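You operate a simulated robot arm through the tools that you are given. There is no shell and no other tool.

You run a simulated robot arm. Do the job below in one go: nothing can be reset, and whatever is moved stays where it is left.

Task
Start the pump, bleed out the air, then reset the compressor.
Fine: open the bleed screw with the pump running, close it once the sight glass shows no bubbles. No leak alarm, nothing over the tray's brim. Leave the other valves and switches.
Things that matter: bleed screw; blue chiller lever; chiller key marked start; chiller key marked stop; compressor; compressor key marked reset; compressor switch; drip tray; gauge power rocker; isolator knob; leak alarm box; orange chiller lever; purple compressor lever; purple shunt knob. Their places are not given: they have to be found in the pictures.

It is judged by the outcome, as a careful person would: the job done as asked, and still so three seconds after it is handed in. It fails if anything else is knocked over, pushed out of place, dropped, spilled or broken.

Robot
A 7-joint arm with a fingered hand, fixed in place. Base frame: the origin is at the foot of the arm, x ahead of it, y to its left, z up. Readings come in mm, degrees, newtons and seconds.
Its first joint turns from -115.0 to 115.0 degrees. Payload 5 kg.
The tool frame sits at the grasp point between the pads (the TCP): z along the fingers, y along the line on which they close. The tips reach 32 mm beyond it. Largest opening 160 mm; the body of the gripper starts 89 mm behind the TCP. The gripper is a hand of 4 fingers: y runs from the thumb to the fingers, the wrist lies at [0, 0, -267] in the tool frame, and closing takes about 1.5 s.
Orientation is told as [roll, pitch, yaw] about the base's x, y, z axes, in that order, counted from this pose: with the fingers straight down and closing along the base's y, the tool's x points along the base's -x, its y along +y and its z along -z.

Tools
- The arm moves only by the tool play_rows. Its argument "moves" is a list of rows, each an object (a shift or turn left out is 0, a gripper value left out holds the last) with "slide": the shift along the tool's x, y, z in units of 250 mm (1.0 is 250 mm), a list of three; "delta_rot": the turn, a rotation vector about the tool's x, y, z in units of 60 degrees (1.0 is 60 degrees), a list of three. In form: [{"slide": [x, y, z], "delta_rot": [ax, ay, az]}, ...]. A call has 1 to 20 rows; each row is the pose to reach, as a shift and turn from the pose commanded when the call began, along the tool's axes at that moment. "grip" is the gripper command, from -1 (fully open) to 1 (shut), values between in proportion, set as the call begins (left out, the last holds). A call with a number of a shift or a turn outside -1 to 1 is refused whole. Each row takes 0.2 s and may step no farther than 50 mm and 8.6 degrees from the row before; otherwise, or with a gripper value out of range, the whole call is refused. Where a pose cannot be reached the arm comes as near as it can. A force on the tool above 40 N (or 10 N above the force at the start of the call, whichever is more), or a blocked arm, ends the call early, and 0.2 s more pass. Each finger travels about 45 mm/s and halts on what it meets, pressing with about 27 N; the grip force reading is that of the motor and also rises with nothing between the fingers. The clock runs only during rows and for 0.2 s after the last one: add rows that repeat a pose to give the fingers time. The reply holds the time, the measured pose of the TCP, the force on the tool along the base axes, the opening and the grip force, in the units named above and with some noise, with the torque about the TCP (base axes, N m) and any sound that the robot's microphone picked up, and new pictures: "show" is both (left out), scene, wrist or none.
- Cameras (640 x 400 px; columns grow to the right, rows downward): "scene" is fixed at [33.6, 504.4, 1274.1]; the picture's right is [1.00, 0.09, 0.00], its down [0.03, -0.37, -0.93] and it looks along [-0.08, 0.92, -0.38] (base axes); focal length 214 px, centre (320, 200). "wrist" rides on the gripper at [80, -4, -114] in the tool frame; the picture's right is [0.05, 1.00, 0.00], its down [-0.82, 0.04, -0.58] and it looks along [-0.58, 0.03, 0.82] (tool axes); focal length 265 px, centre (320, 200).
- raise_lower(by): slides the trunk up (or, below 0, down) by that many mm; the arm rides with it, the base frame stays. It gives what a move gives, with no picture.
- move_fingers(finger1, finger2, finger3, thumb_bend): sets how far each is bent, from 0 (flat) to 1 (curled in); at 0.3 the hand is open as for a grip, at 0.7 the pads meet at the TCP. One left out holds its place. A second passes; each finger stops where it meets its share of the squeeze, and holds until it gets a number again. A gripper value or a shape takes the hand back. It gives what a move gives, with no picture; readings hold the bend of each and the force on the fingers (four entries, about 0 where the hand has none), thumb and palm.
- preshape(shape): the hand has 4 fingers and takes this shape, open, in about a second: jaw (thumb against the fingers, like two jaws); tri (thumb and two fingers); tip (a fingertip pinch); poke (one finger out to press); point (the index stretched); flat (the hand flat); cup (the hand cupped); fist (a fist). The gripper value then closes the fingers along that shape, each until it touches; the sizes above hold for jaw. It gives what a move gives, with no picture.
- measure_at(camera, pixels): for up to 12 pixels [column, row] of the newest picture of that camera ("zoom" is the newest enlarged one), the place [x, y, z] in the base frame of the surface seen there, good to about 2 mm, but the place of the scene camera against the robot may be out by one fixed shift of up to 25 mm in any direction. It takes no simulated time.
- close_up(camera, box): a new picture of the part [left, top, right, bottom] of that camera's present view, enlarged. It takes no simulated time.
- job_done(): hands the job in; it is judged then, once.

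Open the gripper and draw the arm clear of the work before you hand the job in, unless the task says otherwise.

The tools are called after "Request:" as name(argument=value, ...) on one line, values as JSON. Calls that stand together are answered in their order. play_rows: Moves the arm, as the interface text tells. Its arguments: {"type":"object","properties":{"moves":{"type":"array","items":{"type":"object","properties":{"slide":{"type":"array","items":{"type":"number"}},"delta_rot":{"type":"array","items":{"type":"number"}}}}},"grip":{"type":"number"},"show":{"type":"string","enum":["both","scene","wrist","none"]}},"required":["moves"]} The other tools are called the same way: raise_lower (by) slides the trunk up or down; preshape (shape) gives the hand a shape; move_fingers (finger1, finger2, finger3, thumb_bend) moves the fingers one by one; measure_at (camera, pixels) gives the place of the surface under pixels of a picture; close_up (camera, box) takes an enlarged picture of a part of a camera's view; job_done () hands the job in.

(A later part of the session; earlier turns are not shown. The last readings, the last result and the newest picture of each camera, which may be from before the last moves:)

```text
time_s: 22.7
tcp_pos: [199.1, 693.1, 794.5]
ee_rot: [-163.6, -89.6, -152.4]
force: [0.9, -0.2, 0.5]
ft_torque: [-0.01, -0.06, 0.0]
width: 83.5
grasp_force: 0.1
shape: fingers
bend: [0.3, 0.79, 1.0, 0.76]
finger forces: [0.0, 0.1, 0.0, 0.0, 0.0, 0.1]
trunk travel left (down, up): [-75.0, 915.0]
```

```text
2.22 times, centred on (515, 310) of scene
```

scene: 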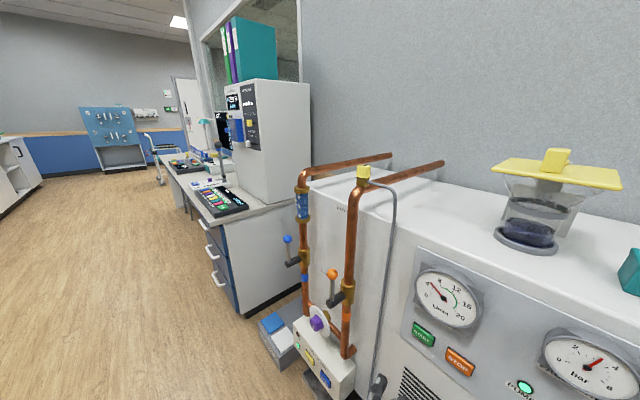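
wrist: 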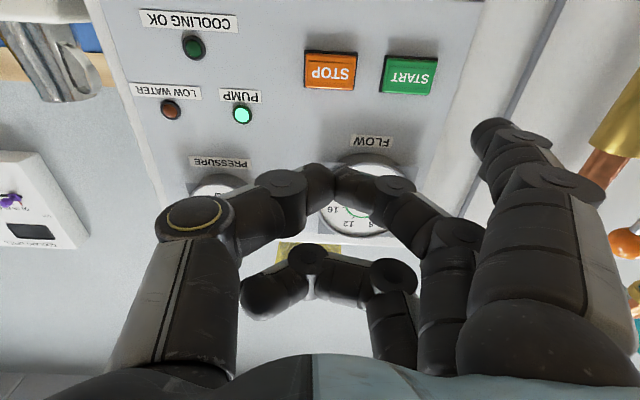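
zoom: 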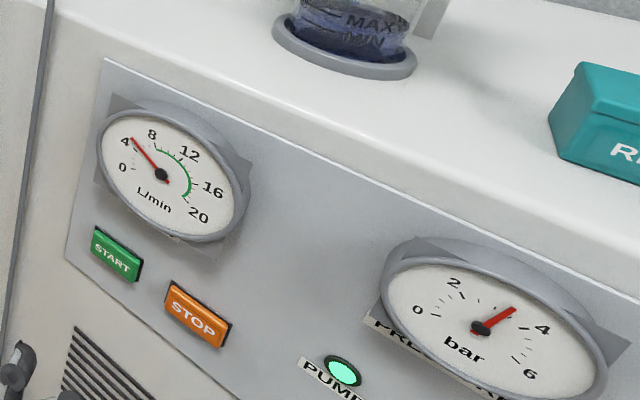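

Retracted cleanly; sight glass (zoom (195,290)) still has bubbles. I'll raise the trunk to work at the bleed screw height.

Request:
raise_lower(by=430)

Request:
preshape(shape="tri")

Request:
play_rows(moves=[{"slide": [0, 0, 0], "delta_rot": [0, 0.125, 0]}, {"slide": [0, 0, 0], "delta_rot": [0, 0.25, 0]}, {"slide": [0, 0, 0], "delta_rot": [0, 0.375, 0]}, {"delta_rot": [0, 0.5, 0]}, {"delta_rot": [0, 0.625, 0]}, {"delta_rot": [0, 0.75, 0]}, {"delta_rot": [0, 0.875, 0]}, {"delta_rot": [0, 1.0, 0]}])

```text
refused: 430 is not a number from -400 to 400
```

```text
time_s: 23.6
tcp_pos: [197.8, 694.6, 795.9]
ee_rot: [-162.1, -89.5, -153.8]
force: [0.6, -0.6, 0.4]
ft_torque: [-0.04, 0.03, -0.04]
width: 159.8
grasp_force: 0.1
shape: tri
bend: [0.3, 0.3, 0.01, 0.3]
finger forces: [0.0, 0.0, 0.1, 0.1, 0.1, 0.0]
trunk travel left (down, up): [-75.0, 915.0]
```

```text
time_s: 25.4
tcp_pos: [196.8, 695.3, 794.0]
ee_rot: [-0.1, -30.3, 44.0]
force: [0.3, -0.5, -0.2]
ft_torque: [-0.04, -0.05, -0.02]
width: 159.8
grasp_force: 0.0
shape: tri
bend: [0.3, 0.3, 0.01, 0.3]
finger forces: [0.0, 0.0, 0.0, 0.0, 0.1, 0.1]
trunk travel left (down, up): [-75.0, 915.0]
```

scene: 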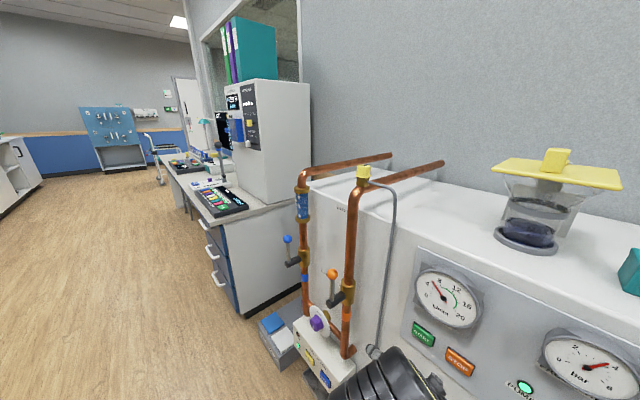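
wrist: 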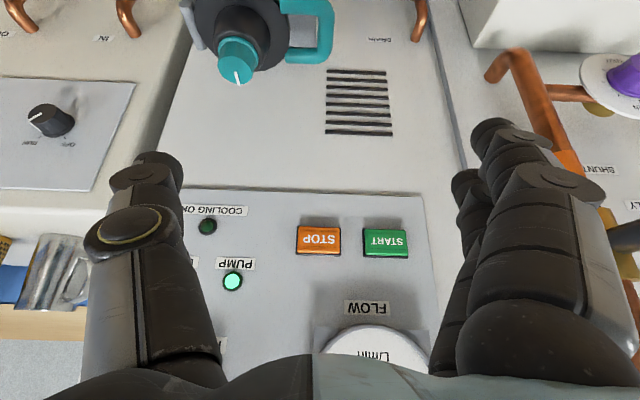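

The raise was refused (limit 400) but the reorientation went fine with no contact. Raising 400 mm now.

Request:
raise_lower(by=400)

Request:
play_rows(moves=[{"slide": [0, 0, 0]}])

```text
time_s: 29.2
tcp_pos: [197.9, 695.8, 1195.2]
ee_rot: [0.0, -30.4, 44.1]
force: [-0.6, 0.4, 0.2]
ft_torque: [-0.01, 0.04, 0.01]
width: 160.0
grasp_force: 0.1
shape: tri
bend: [0.3, 0.3, 0.01, 0.3]
finger forces: [0.0, 0.0, 0.0, 0.0, 0.0, 0.1]
trunk travel left (down, up): [-475.0, 515.0]
```

```text
time_s: 29.6
tcp_pos: [196.8, 696.5, 1194.7]
ee_rot: [-0.1, -30.5, 44.1]
force: [0.0, 0.1, 0.2]
ft_torque: [0.0, 0.0, 0.01]
width: 160.0
grasp_force: 0.0
shape: tri
bend: [0.3, 0.3, 0.01, 0.3]
finger forces: [0.0, 0.1, 0.0, 0.1, 0.1, 0.0]
trunk travel left (down, up): [-475.0, 515.0]
```

scene: 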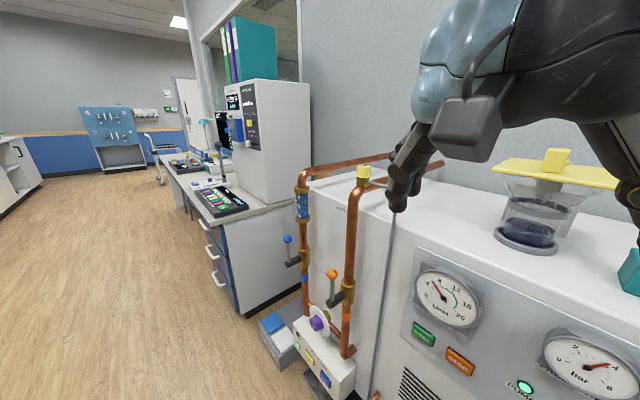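
wrist: 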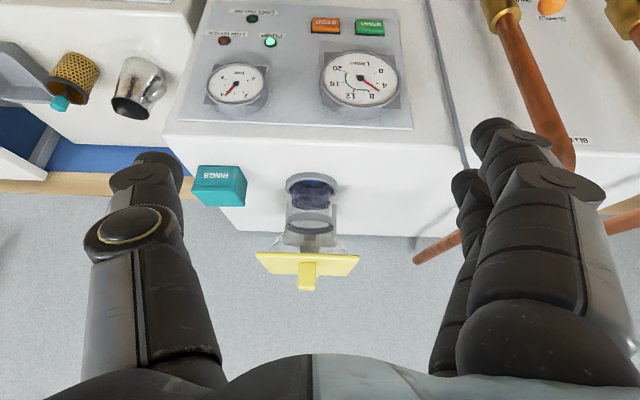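

Now moving up-left in two legs to a look-point about 150 mm from the bleed cap.

Request:
play_rows(moves=[{"slide": [-0.07, 0.1, -0.03]}, {"slide": [-0.13, 0.25, -0.05]}, {"slide": [-0.18, 0.41, -0.06]}, {"slide": [-0.197, 0.566, -0.064]}])

Request:
play_rows(moves=[{"slide": [-0.05, 0.142, -0.016]}, {"slide": [-0.1, 0.283, -0.032]}, {"slide": [-0.148, 0.425, -0.048]}, {"slide": [-0.197, 0.566, -0.064]}])

```text
time_s: 30.6
tcp_pos: [120.9, 823.4, 1232.6]
ee_rot: [-0.2, -30.4, 44.2]
force: [1.0, 0.8, 0.7]
ft_torque: [-0.01, -0.02, -0.03]
width: 160.0
grasp_force: 0.1
shape: tri
bend: [0.3, 0.3, 0.01, 0.3]
finger forces: [0.0, 0.1, 0.0, 0.0, 0.0, 0.0]
trunk travel left (down, up): [-475.0, 515.0]
```

scene: 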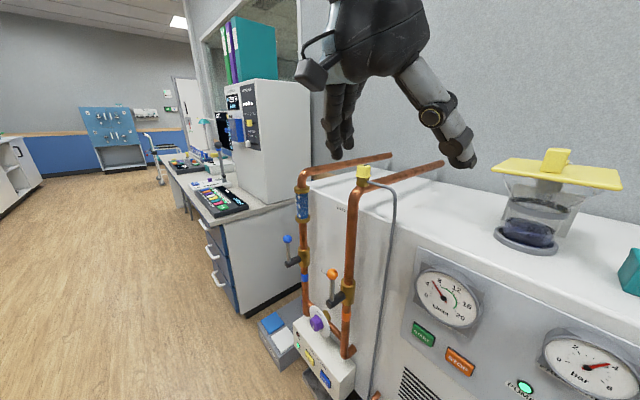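
wrist: 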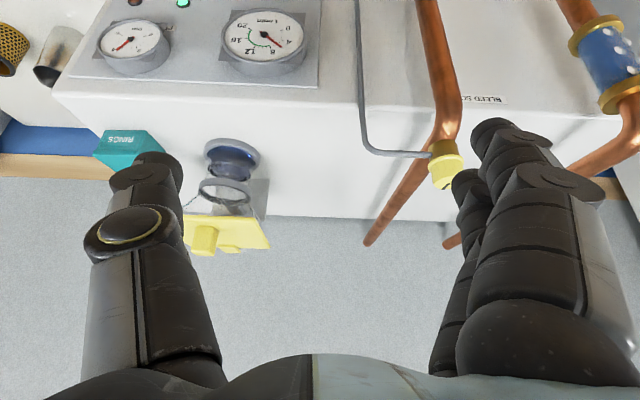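

```text
time_s: 31.6
tcp_pos: [49.5, 951.0, 1267.9]
ee_rot: [-0.4, -30.3, 44.3]
force: [0.6, 0.7, 0.3]
ft_torque: [-0.04, -0.01, 0.01]
width: 160.0
grasp_force: 0.0
shape: tri
bend: [0.3, 0.3, 0.01, 0.3]
finger forces: [0.1, 0.0, 0.0, 0.0, 0.1, 0.0]
trunk travel left (down, up): [-475.0, 515.0]
```

scene: 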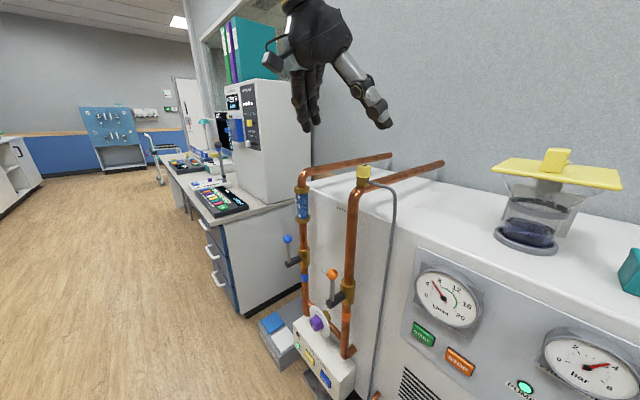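
wrist: 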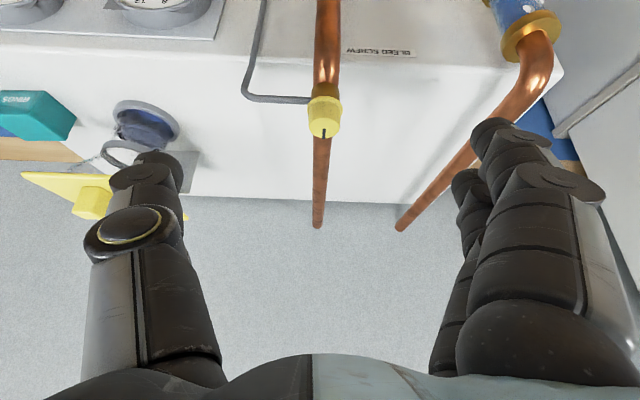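

The cap is centred at wrist (323,122) between the fingers. Measuring it and zooming.

Request:
close_up(camera="wrist", box=[240, 60, 400, 180])

Request:
measure_at(camera="wrist", pixels=[[323, 130], [311, 128], [336, 128], [323, 136], [323, 124], [325, 105], [308, 112], [340, 110], [325, 97], [300, 100], [318, 170], [325, 80]])

```text
3.33 times, centred on (320, 120) of wrist
```

zoom: 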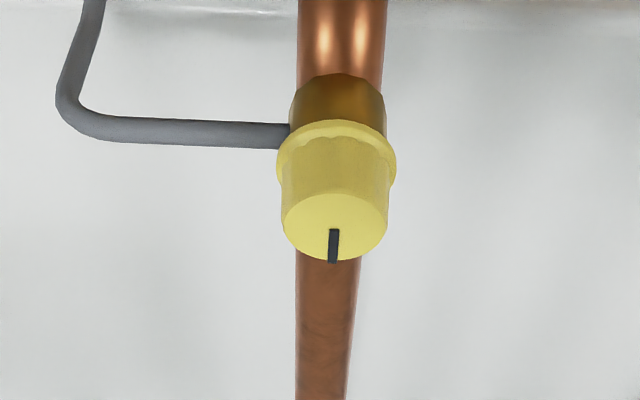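

```text
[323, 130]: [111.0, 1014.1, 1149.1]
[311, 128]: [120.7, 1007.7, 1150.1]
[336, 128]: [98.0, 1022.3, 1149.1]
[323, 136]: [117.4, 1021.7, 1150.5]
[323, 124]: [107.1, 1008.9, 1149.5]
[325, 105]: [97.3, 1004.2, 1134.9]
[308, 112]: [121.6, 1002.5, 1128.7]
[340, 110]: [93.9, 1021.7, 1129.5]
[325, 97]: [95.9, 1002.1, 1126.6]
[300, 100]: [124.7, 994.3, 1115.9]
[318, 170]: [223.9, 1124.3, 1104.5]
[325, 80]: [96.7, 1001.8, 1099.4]
```

Cap top centre is about (109,1013,1149), hose below at z≈1116 on the thumb side. I'll advance to ~50 mm short, then partly close the middle finger and thumb before descending over the cap.

Request:
play_rows(moves=[{"slide": [-0.013, 0.004, 0.12]}, {"slide": [-0.03, 0.01, 0.24]}, {"slide": [-0.039, 0.0124, 0.347]}], show="none")

Request:
move_fingers(finger1=0.3, finger2=0.5, finger3=0.3, thumb_bend=0.5)

Request:
play_rows(moves=[{"slide": [0, 0, 0]}])

Request:
close_up(camera="scene", box=[260, 60, 460, 220])

```text
time_s: 32.4
tcp_pos: [86.2, 988.9, 1198.5]
ee_rot: [-0.3, -30.3, 44.2]
force: [0.7, 0.9, 0.8]
ft_torque: [-0.03, -0.02, -0.02]
width: 159.8
grasp_force: 0.0
shape: tri
bend: [0.3, 0.3, 0.01, 0.3]
finger forces: [0.0, 0.0, 0.0, 0.0, 0.1, 0.1]
trunk travel left (down, up): [-475.0, 515.0]
```

```text
time_s: 33.4
tcp_pos: [87.3, 986.4, 1199.0]
ee_rot: [-0.2, -30.4, 44.1]
force: [-0.3, 0.4, 0.3]
ft_torque: [0.0, 0.02, -0.01]
width: 131.3
grasp_force: 0.1
shape: fingers
bend: [0.3, 0.5, 0.3, 0.5]
finger forces: [0.0, 0.0, 0.0, 0.1, 0.0, 0.1]
trunk travel left (down, up): [-475.0, 515.0]
```

```text
time_s: 33.8
tcp_pos: [85.9, 987.2, 1200.1]
ee_rot: [-0.1, -30.4, 44.1]
force: [0.1, 0.4, 0.1]
ft_torque: [-0.02, -0.03, 0.0]
width: 131.3
grasp_force: 0.0
shape: fingers
bend: [0.3, 0.5, 0.3, 0.5]
finger forces: [0.1, 0.0, 0.0, 0.0, 0.0, 0.0]
trunk travel left (down, up): [-475.0, 515.0]
```

scene: 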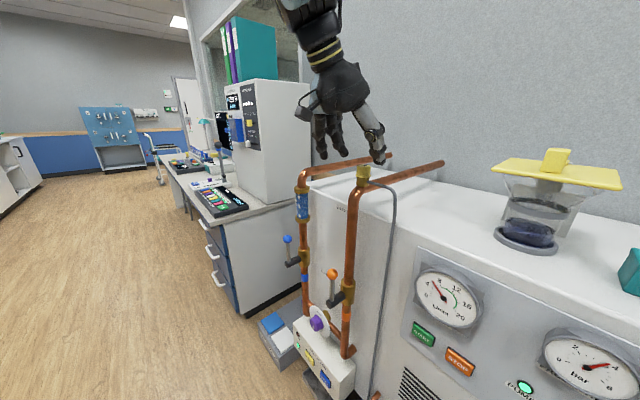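
wrist: 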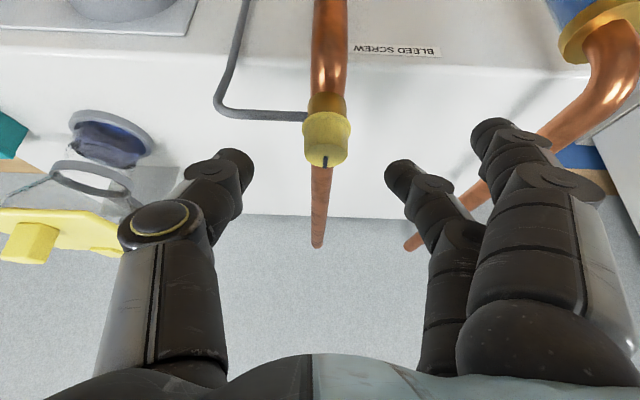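

```text
2.50 times, centred on (360, 140) of scene
```

zoom: 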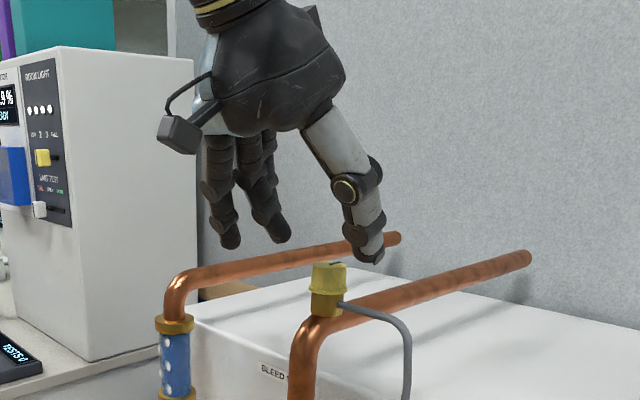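

Thumb tip (238,155) and middle fingertip (398,170) straddle the cap. Measuring their positions and re-measuring the cap.

Request:
measure_at(camera="wrist", pixels=[[240, 155], [245, 170], [225, 170], [395, 170], [405, 165], [400, 185], [325, 152], [325, 160], [308, 125], [348, 125], [326, 140], [280, 116]])

```text
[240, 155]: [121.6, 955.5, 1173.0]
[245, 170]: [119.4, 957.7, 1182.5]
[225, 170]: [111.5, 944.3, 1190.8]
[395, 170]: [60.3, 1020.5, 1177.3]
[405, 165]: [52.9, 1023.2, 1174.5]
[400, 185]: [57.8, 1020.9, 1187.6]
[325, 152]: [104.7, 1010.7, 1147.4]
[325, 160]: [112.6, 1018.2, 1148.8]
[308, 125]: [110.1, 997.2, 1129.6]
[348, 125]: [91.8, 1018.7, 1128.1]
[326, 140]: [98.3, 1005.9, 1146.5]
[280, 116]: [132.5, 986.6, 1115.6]
```

Cap centre in tool frame ≈ (-1, 4, 71). I'll centre on it and descend ~53 mm so the fingertips sit beside the cap, above the hose.

Request:
play_rows(moves=[{"slide": [-0.004, 0.017, 0.03]}, {"slide": [-0.004, 0.017, 0.1]}, {"slide": [-0.004, 0.017, 0.16]}, {"slide": [-0.004, 0.017, 0.21]}])

Request:
close_up(camera="wrist", box=[180, 80, 460, 260])

Request:
close_up(camera="scene", box=[300, 120, 420, 220])

```text
time_s: 34.8
tcp_pos: [104.7, 1007.8, 1155.9]
ee_rot: [-0.1, -30.3, 44.2]
force: [-0.2, 1.3, -0.1]
ft_torque: [-0.01, -0.01, 0.01]
width: 131.4
grasp_force: 0.0
shape: fingers
bend: [0.3, 0.5, 0.3, 0.5]
finger forces: [0.0, 0.0, 0.0, 0.2, 0.0, 0.0]
trunk travel left (down, up): [-475.0, 515.0]
```

scene: 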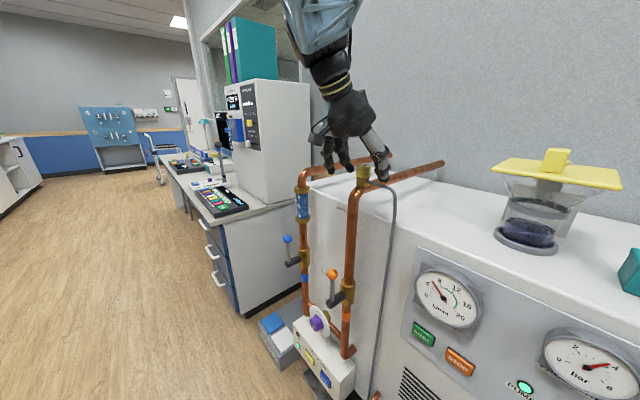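
wrist: 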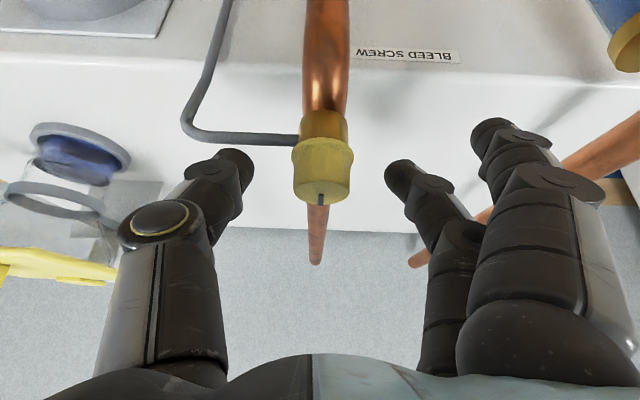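

```text
2.22 times, centred on (320, 170) of wrist
```

zoom: 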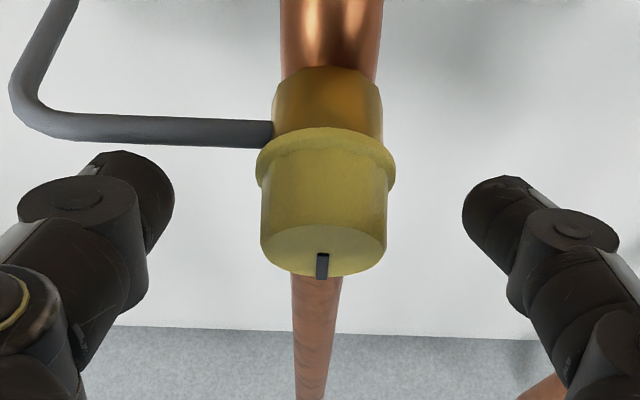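

```text
4.00 times, centred on (360, 170) of scene
```

zoom: 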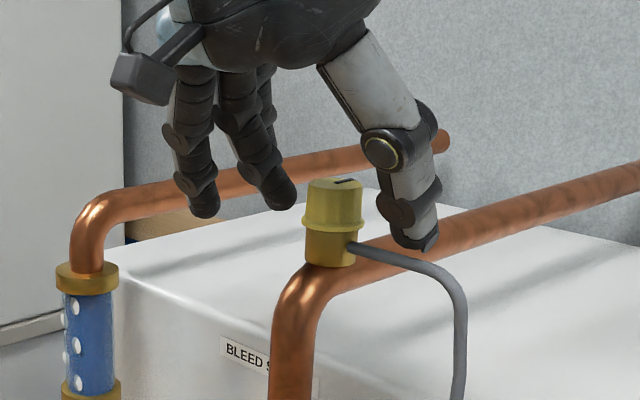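

Tips straddle the cap above the hose. Closing thumb and middle finger onto the cap.

Request:
move_fingers(finger2=0.8, thumb_bend=0.8)

Request:
play_rows(moves=[{"slide": [0, 0, 0]}])

Request:
close_up(camera="wrist", box=[180, 80, 460, 260])

Request:
close_up(camera="scene", box=[300, 120, 420, 220])

```text
time_s: 35.8
tcp_pos: [105.5, 1008.2, 1154.1]
ee_rot: [-0.2, -30.4, 44.0]
force: [11.3, -12.2, -13.0]
ft_torque: [-0.16, 0.01, -0.07]
width: 101.2
grasp_force: 16.2
shape: fingers
bend: [0.3, 0.64, 0.3, 0.67]
finger forces: [0.1, 8.1, 0.0, 0.0, 23.9, 0.1]
trunk travel left (down, up): [-475.0, 515.0]
```

```text
time_s: 36.2
tcp_pos: [105.9, 1007.4, 1155.1]
ee_rot: [-0.3, -30.3, 44.1]
force: [13.1, -11.5, -14.5]
ft_torque: [-0.12, -0.01, -0.08]
width: 101.6
grasp_force: 16.4
shape: fingers
bend: [0.3, 0.64, 0.3, 0.67]
finger forces: [0.0, 7.7, 0.0, 0.1, 24.5, 0.0]
trunk travel left (down, up): [-475.0, 515.0]
```

scene: 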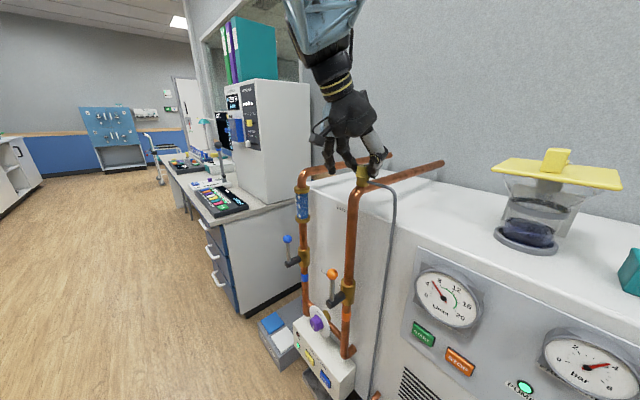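
wrist: 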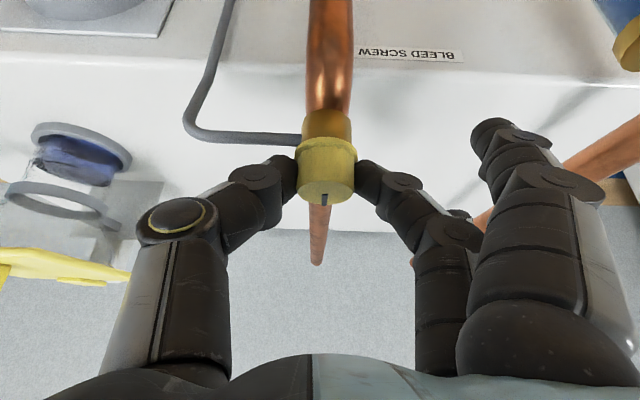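

```text
2.22 times, centred on (320, 170) of wrist
```

zoom: 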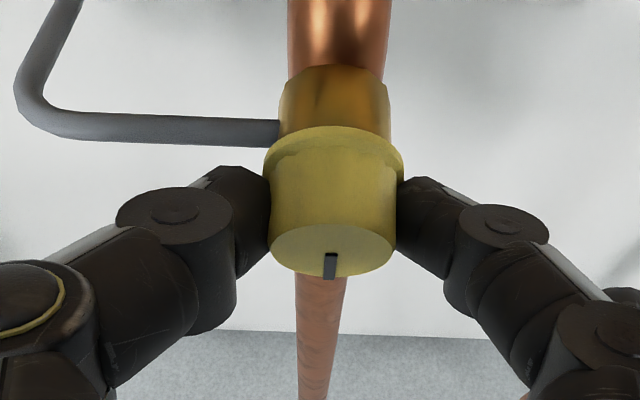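

```text
4.00 times, centred on (360, 170) of scene
```

zoom: 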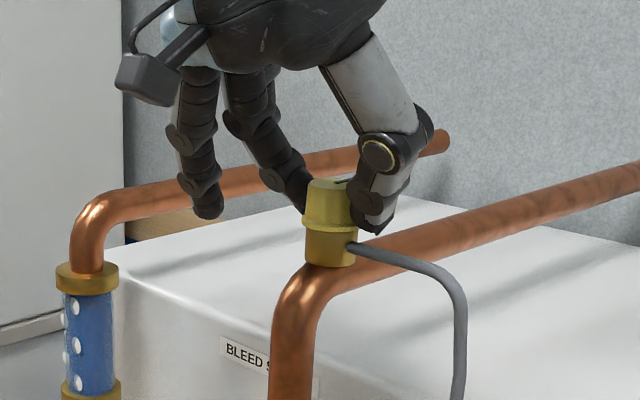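

The cap is pinched (thumb 24 N, finger 8 N). I'll ease the hand 1.5 mm to balance, then turn counter-clockwise about the cap axis by 30° and look.

Request:
play_rows(moves=[{"slide": [0, -0.006, 0]}], show="none")

Request:
play_rows(moves=[{"slide": [-0.0003, -0.0044, 0.0001], "delta_rot": [-0.0631, 0, -0.1079]}, {"slide": [-0.001, -0.0088, 0.0006], "delta_rot": [-0.1261, 0, -0.2159]}, {"slide": [-0.0022, -0.013, 0.0013], "delta_rot": [-0.1892, 0, -0.3238]}, {"slide": [-0.0039, -0.017, 0.0023], "delta_rot": [-0.2523, 0, -0.4317]}])

Request:
close_up(camera="wrist", box=[180, 80, 460, 260])

Request:
close_up(camera="scene", box=[270, 140, 390, 230])

```text
time_s: 36.6
tcp_pos: [105.5, 1007.9, 1154.1]
ee_rot: [-0.3, -30.3, 44.2]
force: [12.7, -8.2, -14.7]
ft_torque: [-0.09, 0.03, -0.11]
width: 101.6
grasp_force: 16.0
shape: fingers
bend: [0.3, 0.64, 0.3, 0.67]
finger forces: [0.0, 8.7, 0.0, 0.0, 23.0, 0.1]
trunk travel left (down, up): [-475.0, 515.0]
```

```text
time_s: 37.6
tcp_pos: [110.9, 1005.6, 1154.9]
ee_rot: [-0.1, -30.5, 74.3]
force: [18.6, 5.1, -6.5]
ft_torque: [0.05, -0.25, -0.2]
width: 101.4
grasp_force: 17.2
shape: fingers
bend: [0.3, 0.63, 0.3, 0.67]
finger forces: [0.0, 9.2, 0.1, 0.1, 24.6, 0.0]
trunk travel left (down, up): [-475.0, 515.0]
```

scene: 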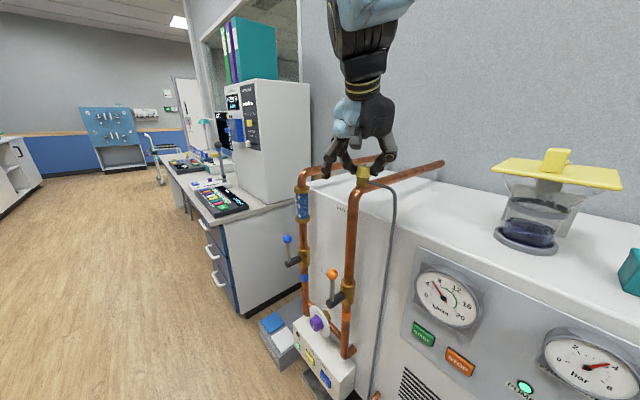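
wrist: 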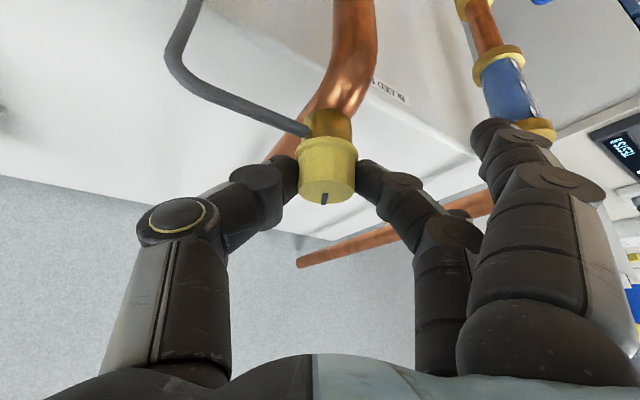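

```text
2.22 times, centred on (320, 170) of wrist
```

zoom: 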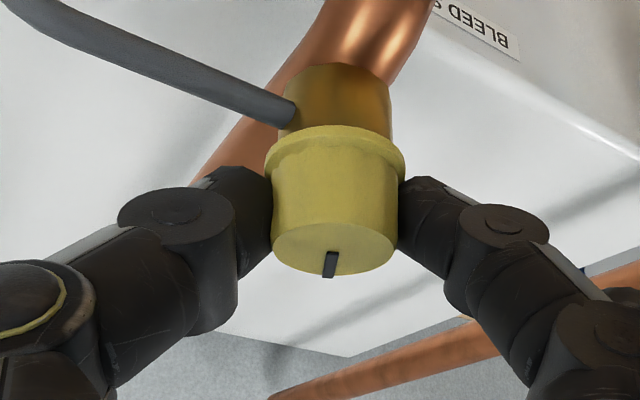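

```text
4.44 times, centred on (330, 185) of scene
```

zoom: 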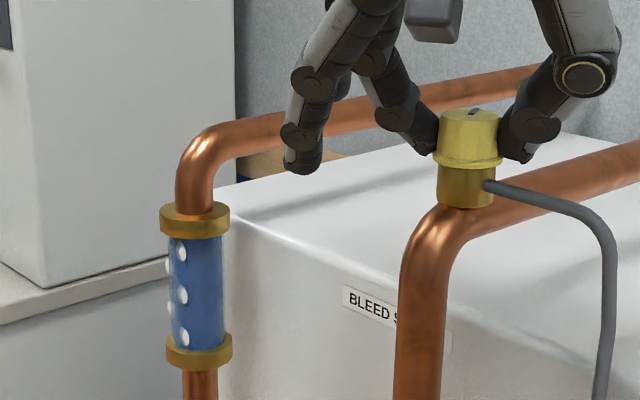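

The slot turned with the hand by 30° (hose shifted relative to it in the wrist view). No sound yet; turning another 30°.

Request:
play_rows(moves=[{"slide": [-0.0003, -0.0044, 0.0001], "delta_rot": [-0.0631, 0, -0.1079]}, {"slide": [-0.001, -0.0088, 0.0006], "delta_rot": [-0.1261, 0, -0.2159]}, {"slide": [-0.0022, -0.013, 0.0013], "delta_rot": [-0.1892, 0, -0.3238]}, {"slide": [-0.0039, -0.017, 0.0023], "delta_rot": [-0.2523, 0, -0.4317]}])

Request:
close_up(camera="scene", box=[270, 140, 390, 230])

Request:
close_up(camera="scene", box=[260, 300, 400, 400])

```text
time_s: 38.6
tcp_pos: [114.3, 1008.0, 1155.5]
ee_rot: [-0.1, -30.1, 104.2]
force: [18.0, 15.0, -0.1]
ft_torque: [0.31, -0.31, -0.21]
width: 101.6
grasp_force: 18.9
shape: fingers
bend: [0.3, 0.63, 0.3, 0.67]
finger forces: [0.0, 8.8, 0.0, 0.1, 29.0, 0.0]
trunk travel left (down, up): [-475.0, 515.0]
```

scene: 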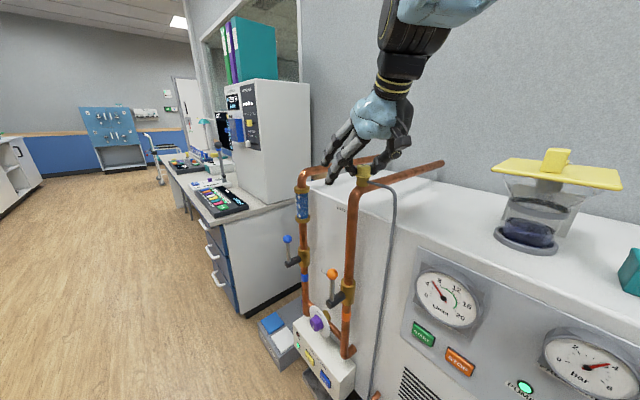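
wrist: 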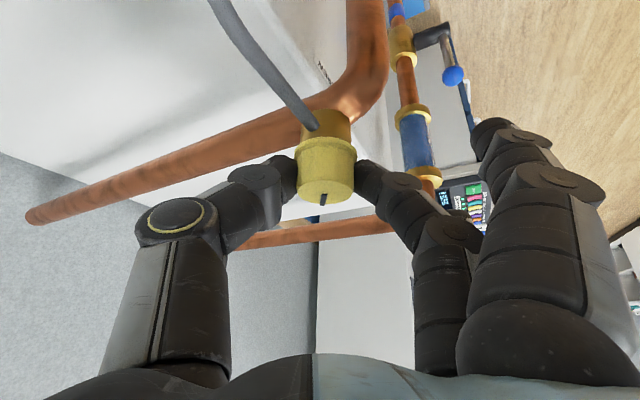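

```text
4.44 times, centred on (330, 185) of scene
```

zoom: 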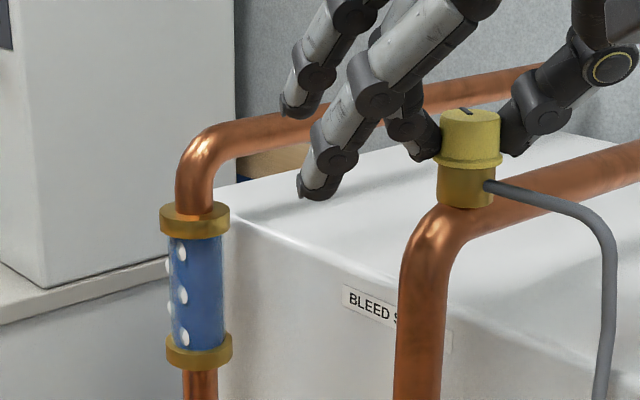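

```text
4.00 times, centred on (330, 350) of scene
```

zoom: 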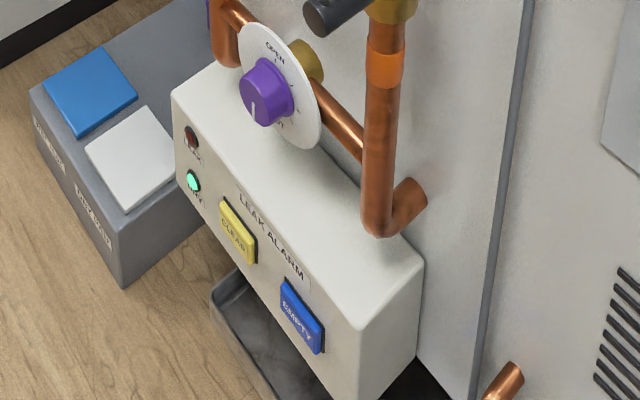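

60° turned and no change yet at the sight glass; turning another 30° (slot and forces fine).

Request:
play_rows(moves=[{"slide": [-0.0003, -0.0044, 0.0001], "delta_rot": [-0.0631, 0, -0.1079]}, {"slide": [-0.001, -0.0088, 0.0006], "delta_rot": [-0.1261, 0, -0.2159]}, {"slide": [-0.0022, -0.013, 0.0013], "delta_rot": [-0.1892, 0, -0.3238]}, {"slide": [-0.0039, -0.017, 0.0023], "delta_rot": [-0.2523, 0, -0.4317]}])

Request:
close_up(camera="scene", box=[270, 140, 390, 230])

Request:
close_up(camera="scene", box=[390, 180, 640, 400])

```text
time_s: 39.6
tcp_pos: [117.9, 1014.4, 1154.4]
ee_rot: [0.1, -30.0, 134.0]
force: [9.7, 3.0, -5.7]
ft_torque: [-0.11, -0.08, -0.05]
width: 99.6
grasp_force: 14.9
shape: fingers
bend: [0.3, 0.63, 0.3, 0.68]
finger forces: [0.0, 10.1, 0.0, 0.0, 19.5, 0.0]
trunk travel left (down, up): [-475.0, 515.0]
```

scene: 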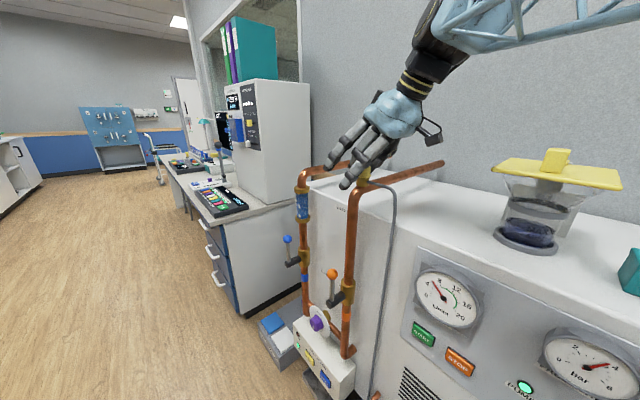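
wrist: 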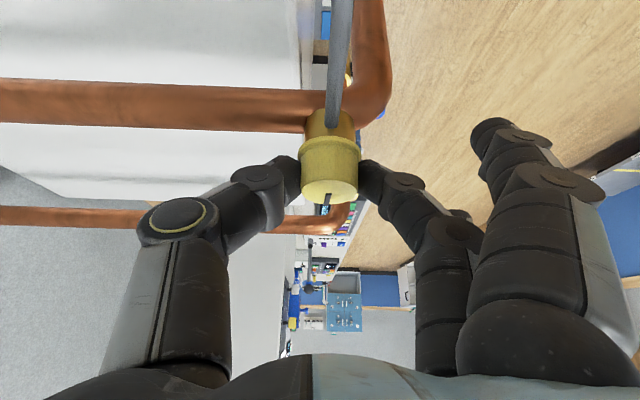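

```text
4.44 times, centred on (330, 185) of scene
```

zoom: 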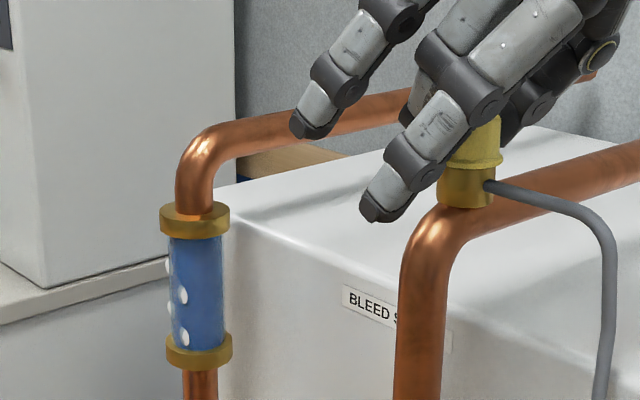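

```text
1.82 times, centred on (515, 290) of scene
```

zoom: 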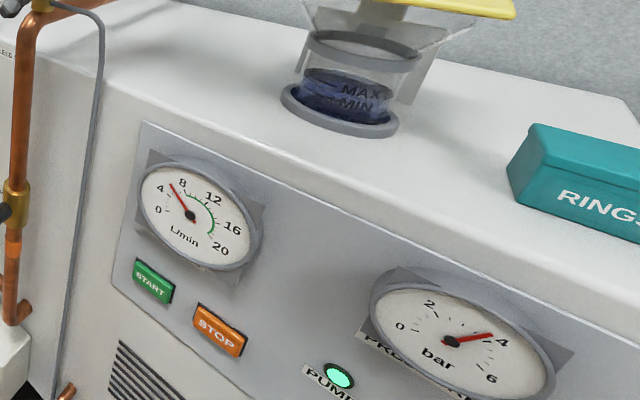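

The sight glass has lost its top bubble and flow has risen, so it is bleeding now. I'll hold here about 1 s and check bubbles and tray.

Request:
play_rows(moves=[{"slide": [0, 0, 0]}, {"slide": [0, 0, 0]}, {"slide": [0, 0, 0]}, {"slide": [0, 0, 0]}, {"slide": [0, 0, 0]}], show="scene")

Request:
close_up(camera="scene", box=[270, 140, 390, 230])

Request:
close_up(camera="scene", box=[260, 300, 400, 400])

Request:
close_up(camera="scene", box=[390, 180, 640, 400])

```text
time_s: 40.8
tcp_pos: [117.3, 1014.6, 1156.8]
ee_rot: [0.1, -30.0, 134.1]
force: [8.0, 3.6, -13.3]
ft_torque: [-0.11, -0.17, -0.01]
width: 98.8
grasp_force: 14.0
shape: fingers
bend: [0.3, 0.63, 0.3, 0.68]
finger forces: [0.1, 9.3, 0.0, 0.1, 18.3, 0.1]
trunk travel left (down, up): [-475.0, 515.0]
```

scene: 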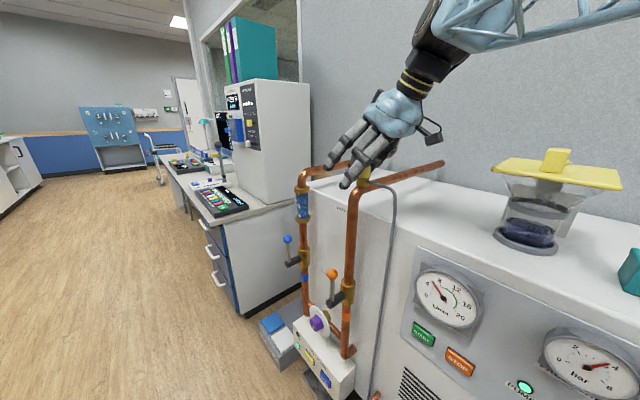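

```text
4.44 times, centred on (330, 185) of scene
```

zoom: 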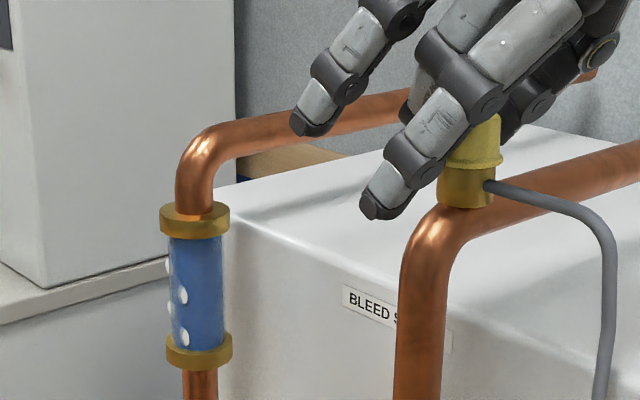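

```text
4.00 times, centred on (330, 350) of scene
```

zoom: 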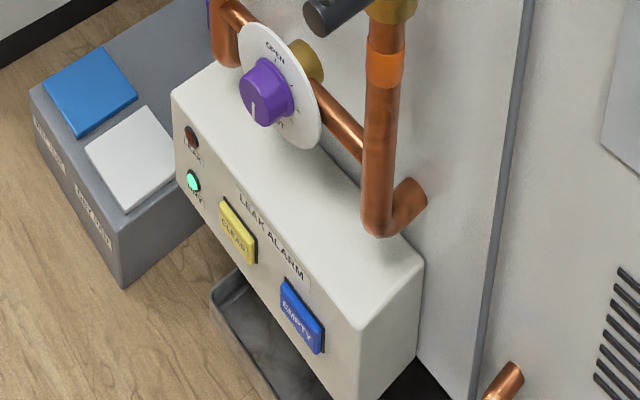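

```text
1.82 times, centred on (515, 290) of scene
```

zoom: 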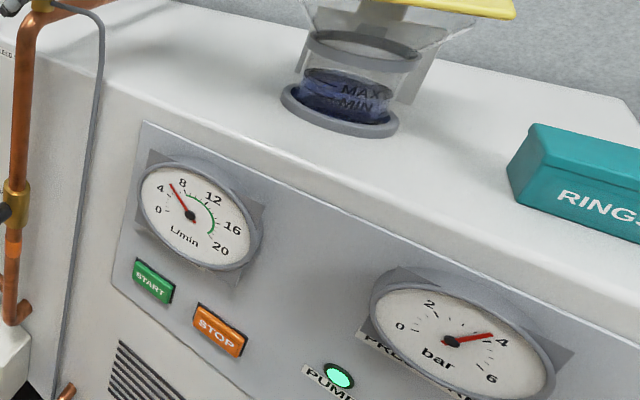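

One bubble fewer but no change in the last second; I'll check the slot for slip with a wrist close-up after a short hold.

Request:
play_rows(moves=[{"slide": [0, 0, 0]}, {"slide": [0, 0, 0]}, {"slide": [0, 0, 0]}])

Request:
close_up(camera="wrist", box=[180, 80, 460, 260])

Request:
close_up(camera="scene", box=[285, 160, 325, 230])

Request:
close_up(camera="wrist", box=[280, 0, 420, 100])

```text
time_s: 41.6
tcp_pos: [117.7, 1014.7, 1156.7]
ee_rot: [0.2, -30.0, 134.0]
force: [8.0, 4.3, -12.5]
ft_torque: [-0.1, -0.21, -0.04]
width: 98.7
grasp_force: 13.7
shape: fingers
bend: [0.3, 0.63, 0.3, 0.68]
finger forces: [0.1, 9.4, 0.1, 0.0, 18.1, 0.1]
trunk travel left (down, up): [-475.0, 515.0]
```

scene: 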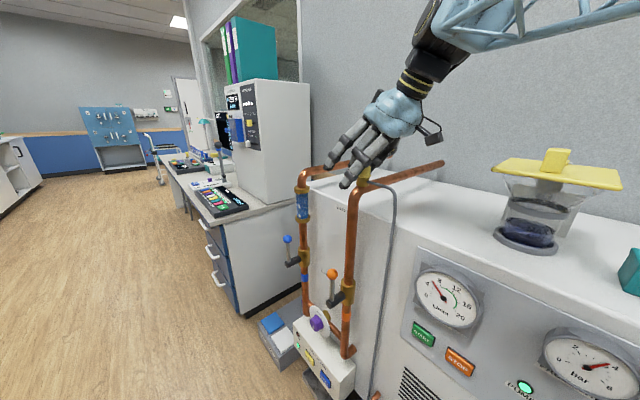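
wrist: 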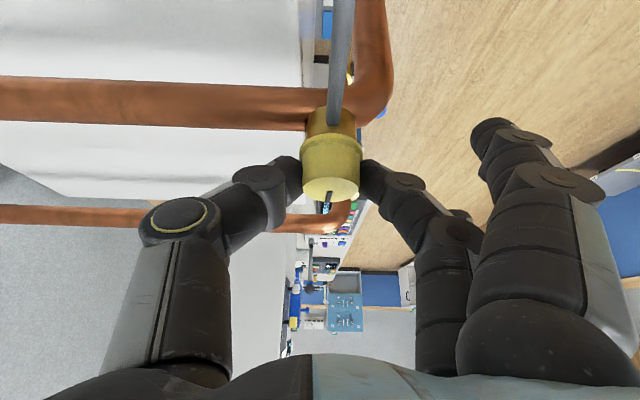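

```text
2.22 times, centred on (320, 170) of wrist
```

zoom: 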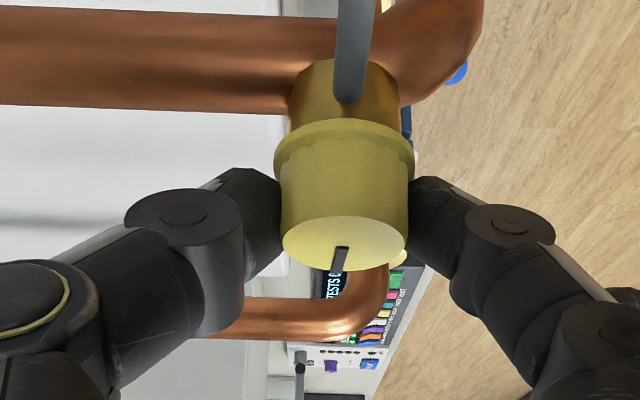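

```text
5.71 times, centred on (305, 195) of scene
```

zoom: 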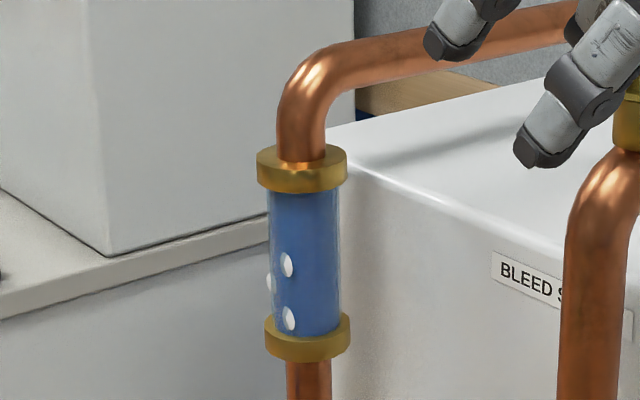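

```text
4.00 times, centred on (350, 50) of wrist
```

zoom: 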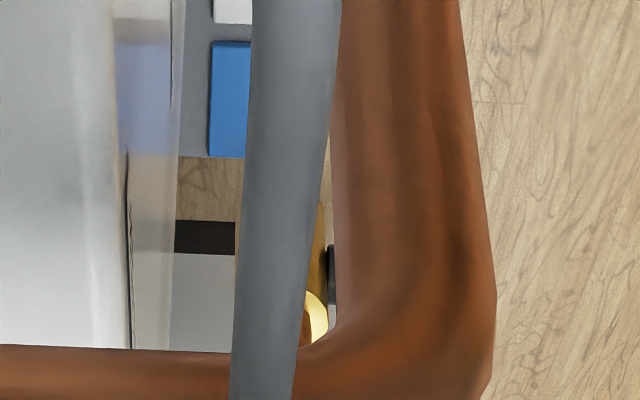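

Another bubble has gone (three left), so the air is coming out. Holding another ~1.2 s while watching glass and tray.

Request:
play_rows(moves=[{"slide": [0, 0, 0]}, {"slide": [0, 0, 0]}, {"slide": [0, 0, 0]}, {"slide": [0, 0, 0]}, {"slide": [0, 0, 0]}], show="scene")

Request:
close_up(camera="scene", box=[285, 160, 325, 230])

Request:
close_up(camera="scene", box=[280, 340, 360, 400])

```text
time_s: 42.8
tcp_pos: [117.8, 1013.7, 1157.3]
ee_rot: [0.1, -30.0, 134.0]
force: [7.8, 3.9, -13.6]
ft_torque: [-0.06, -0.17, -0.06]
width: 98.4
grasp_force: 14.0
shape: fingers
bend: [0.3, 0.62, 0.3, 0.68]
finger forces: [0.2, 9.6, 0.0, 0.0, 18.1, 0.0]
trunk travel left (down, up): [-475.0, 515.0]
```

scene: 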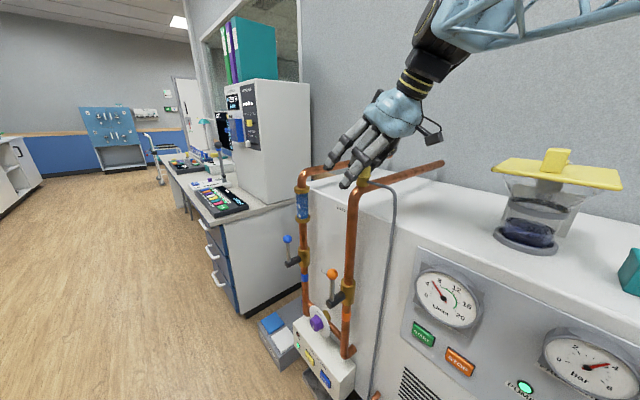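

```text
5.71 times, centred on (305, 195) of scene
```

zoom: 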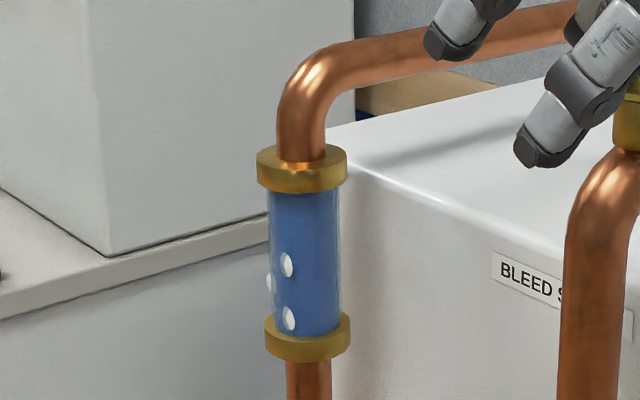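

```text
6.67 times, centred on (320, 370) of scene
```

zoom: 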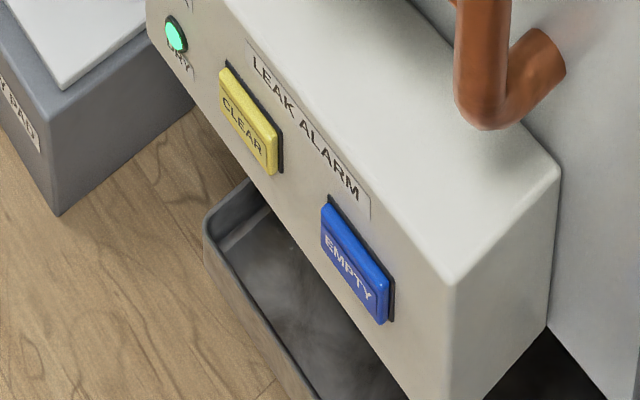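

Still three bubbles, leak light green (DRY), tray looks empty. Holding 2 s more.

Request:
play_rows(moves=[{"slide": [0, 0, 0]}, {"slide": [0, 0, 0]}, {"slide": [0, 0, 0]}, {"slide": [0, 0, 0]}, {"slide": [0, 0, 0]}, {"slide": [0, 0, 0]}, {"slide": [0, 0, 0]}, {"slide": [0, 0, 0]}, {"slide": [0, 0, 0]}], show="scene")

Request:
close_up(camera="scene", box=[285, 160, 325, 230])

Request:
close_up(camera="scene", box=[280, 340, 360, 400])

Request:
close_up(camera="scene", box=[390, 180, 640, 400])

```text
time_s: 44.8
tcp_pos: [117.7, 1015.1, 1157.4]
ee_rot: [0.1, -30.0, 133.9]
force: [8.1, 4.1, -13.3]
ft_torque: [-0.04, -0.14, -0.04]
width: 98.5
grasp_force: 13.7
shape: fingers
bend: [0.3, 0.62, 0.3, 0.68]
finger forces: [0.0, 9.5, 0.0, 0.0, 18.1, 0.1]
trunk travel left (down, up): [-475.0, 515.0]
```

scene: 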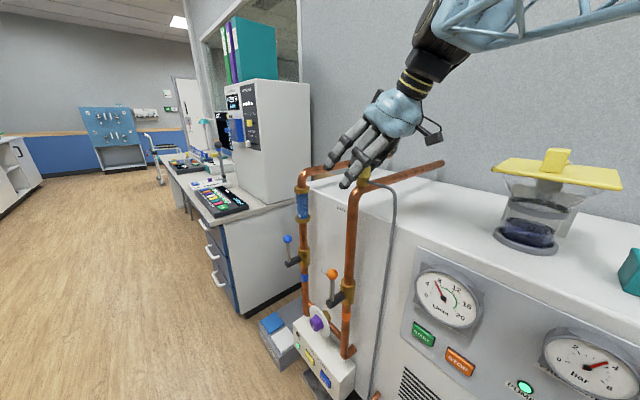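

```text
5.71 times, centred on (305, 195) of scene
```

zoom: 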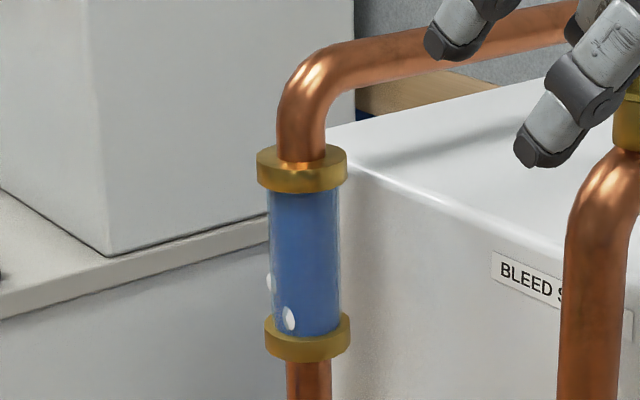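

```text
6.67 times, centred on (320, 370) of scene
```

zoom: 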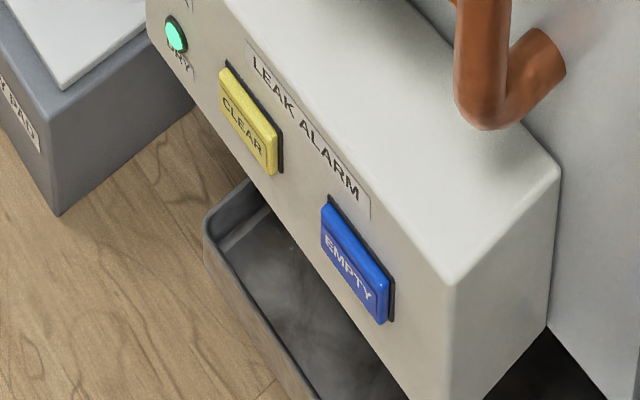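

```text
1.82 times, centred on (515, 290) of scene
```

zoom: 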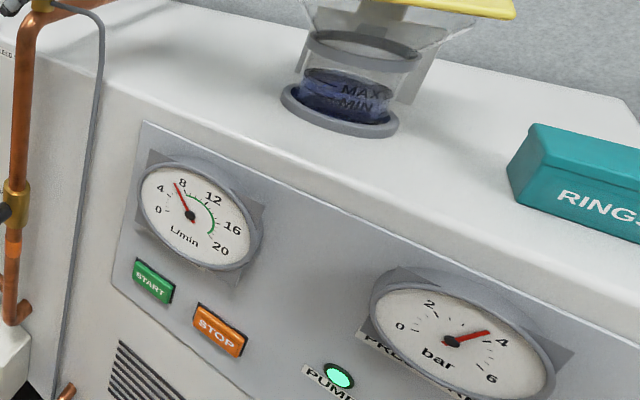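

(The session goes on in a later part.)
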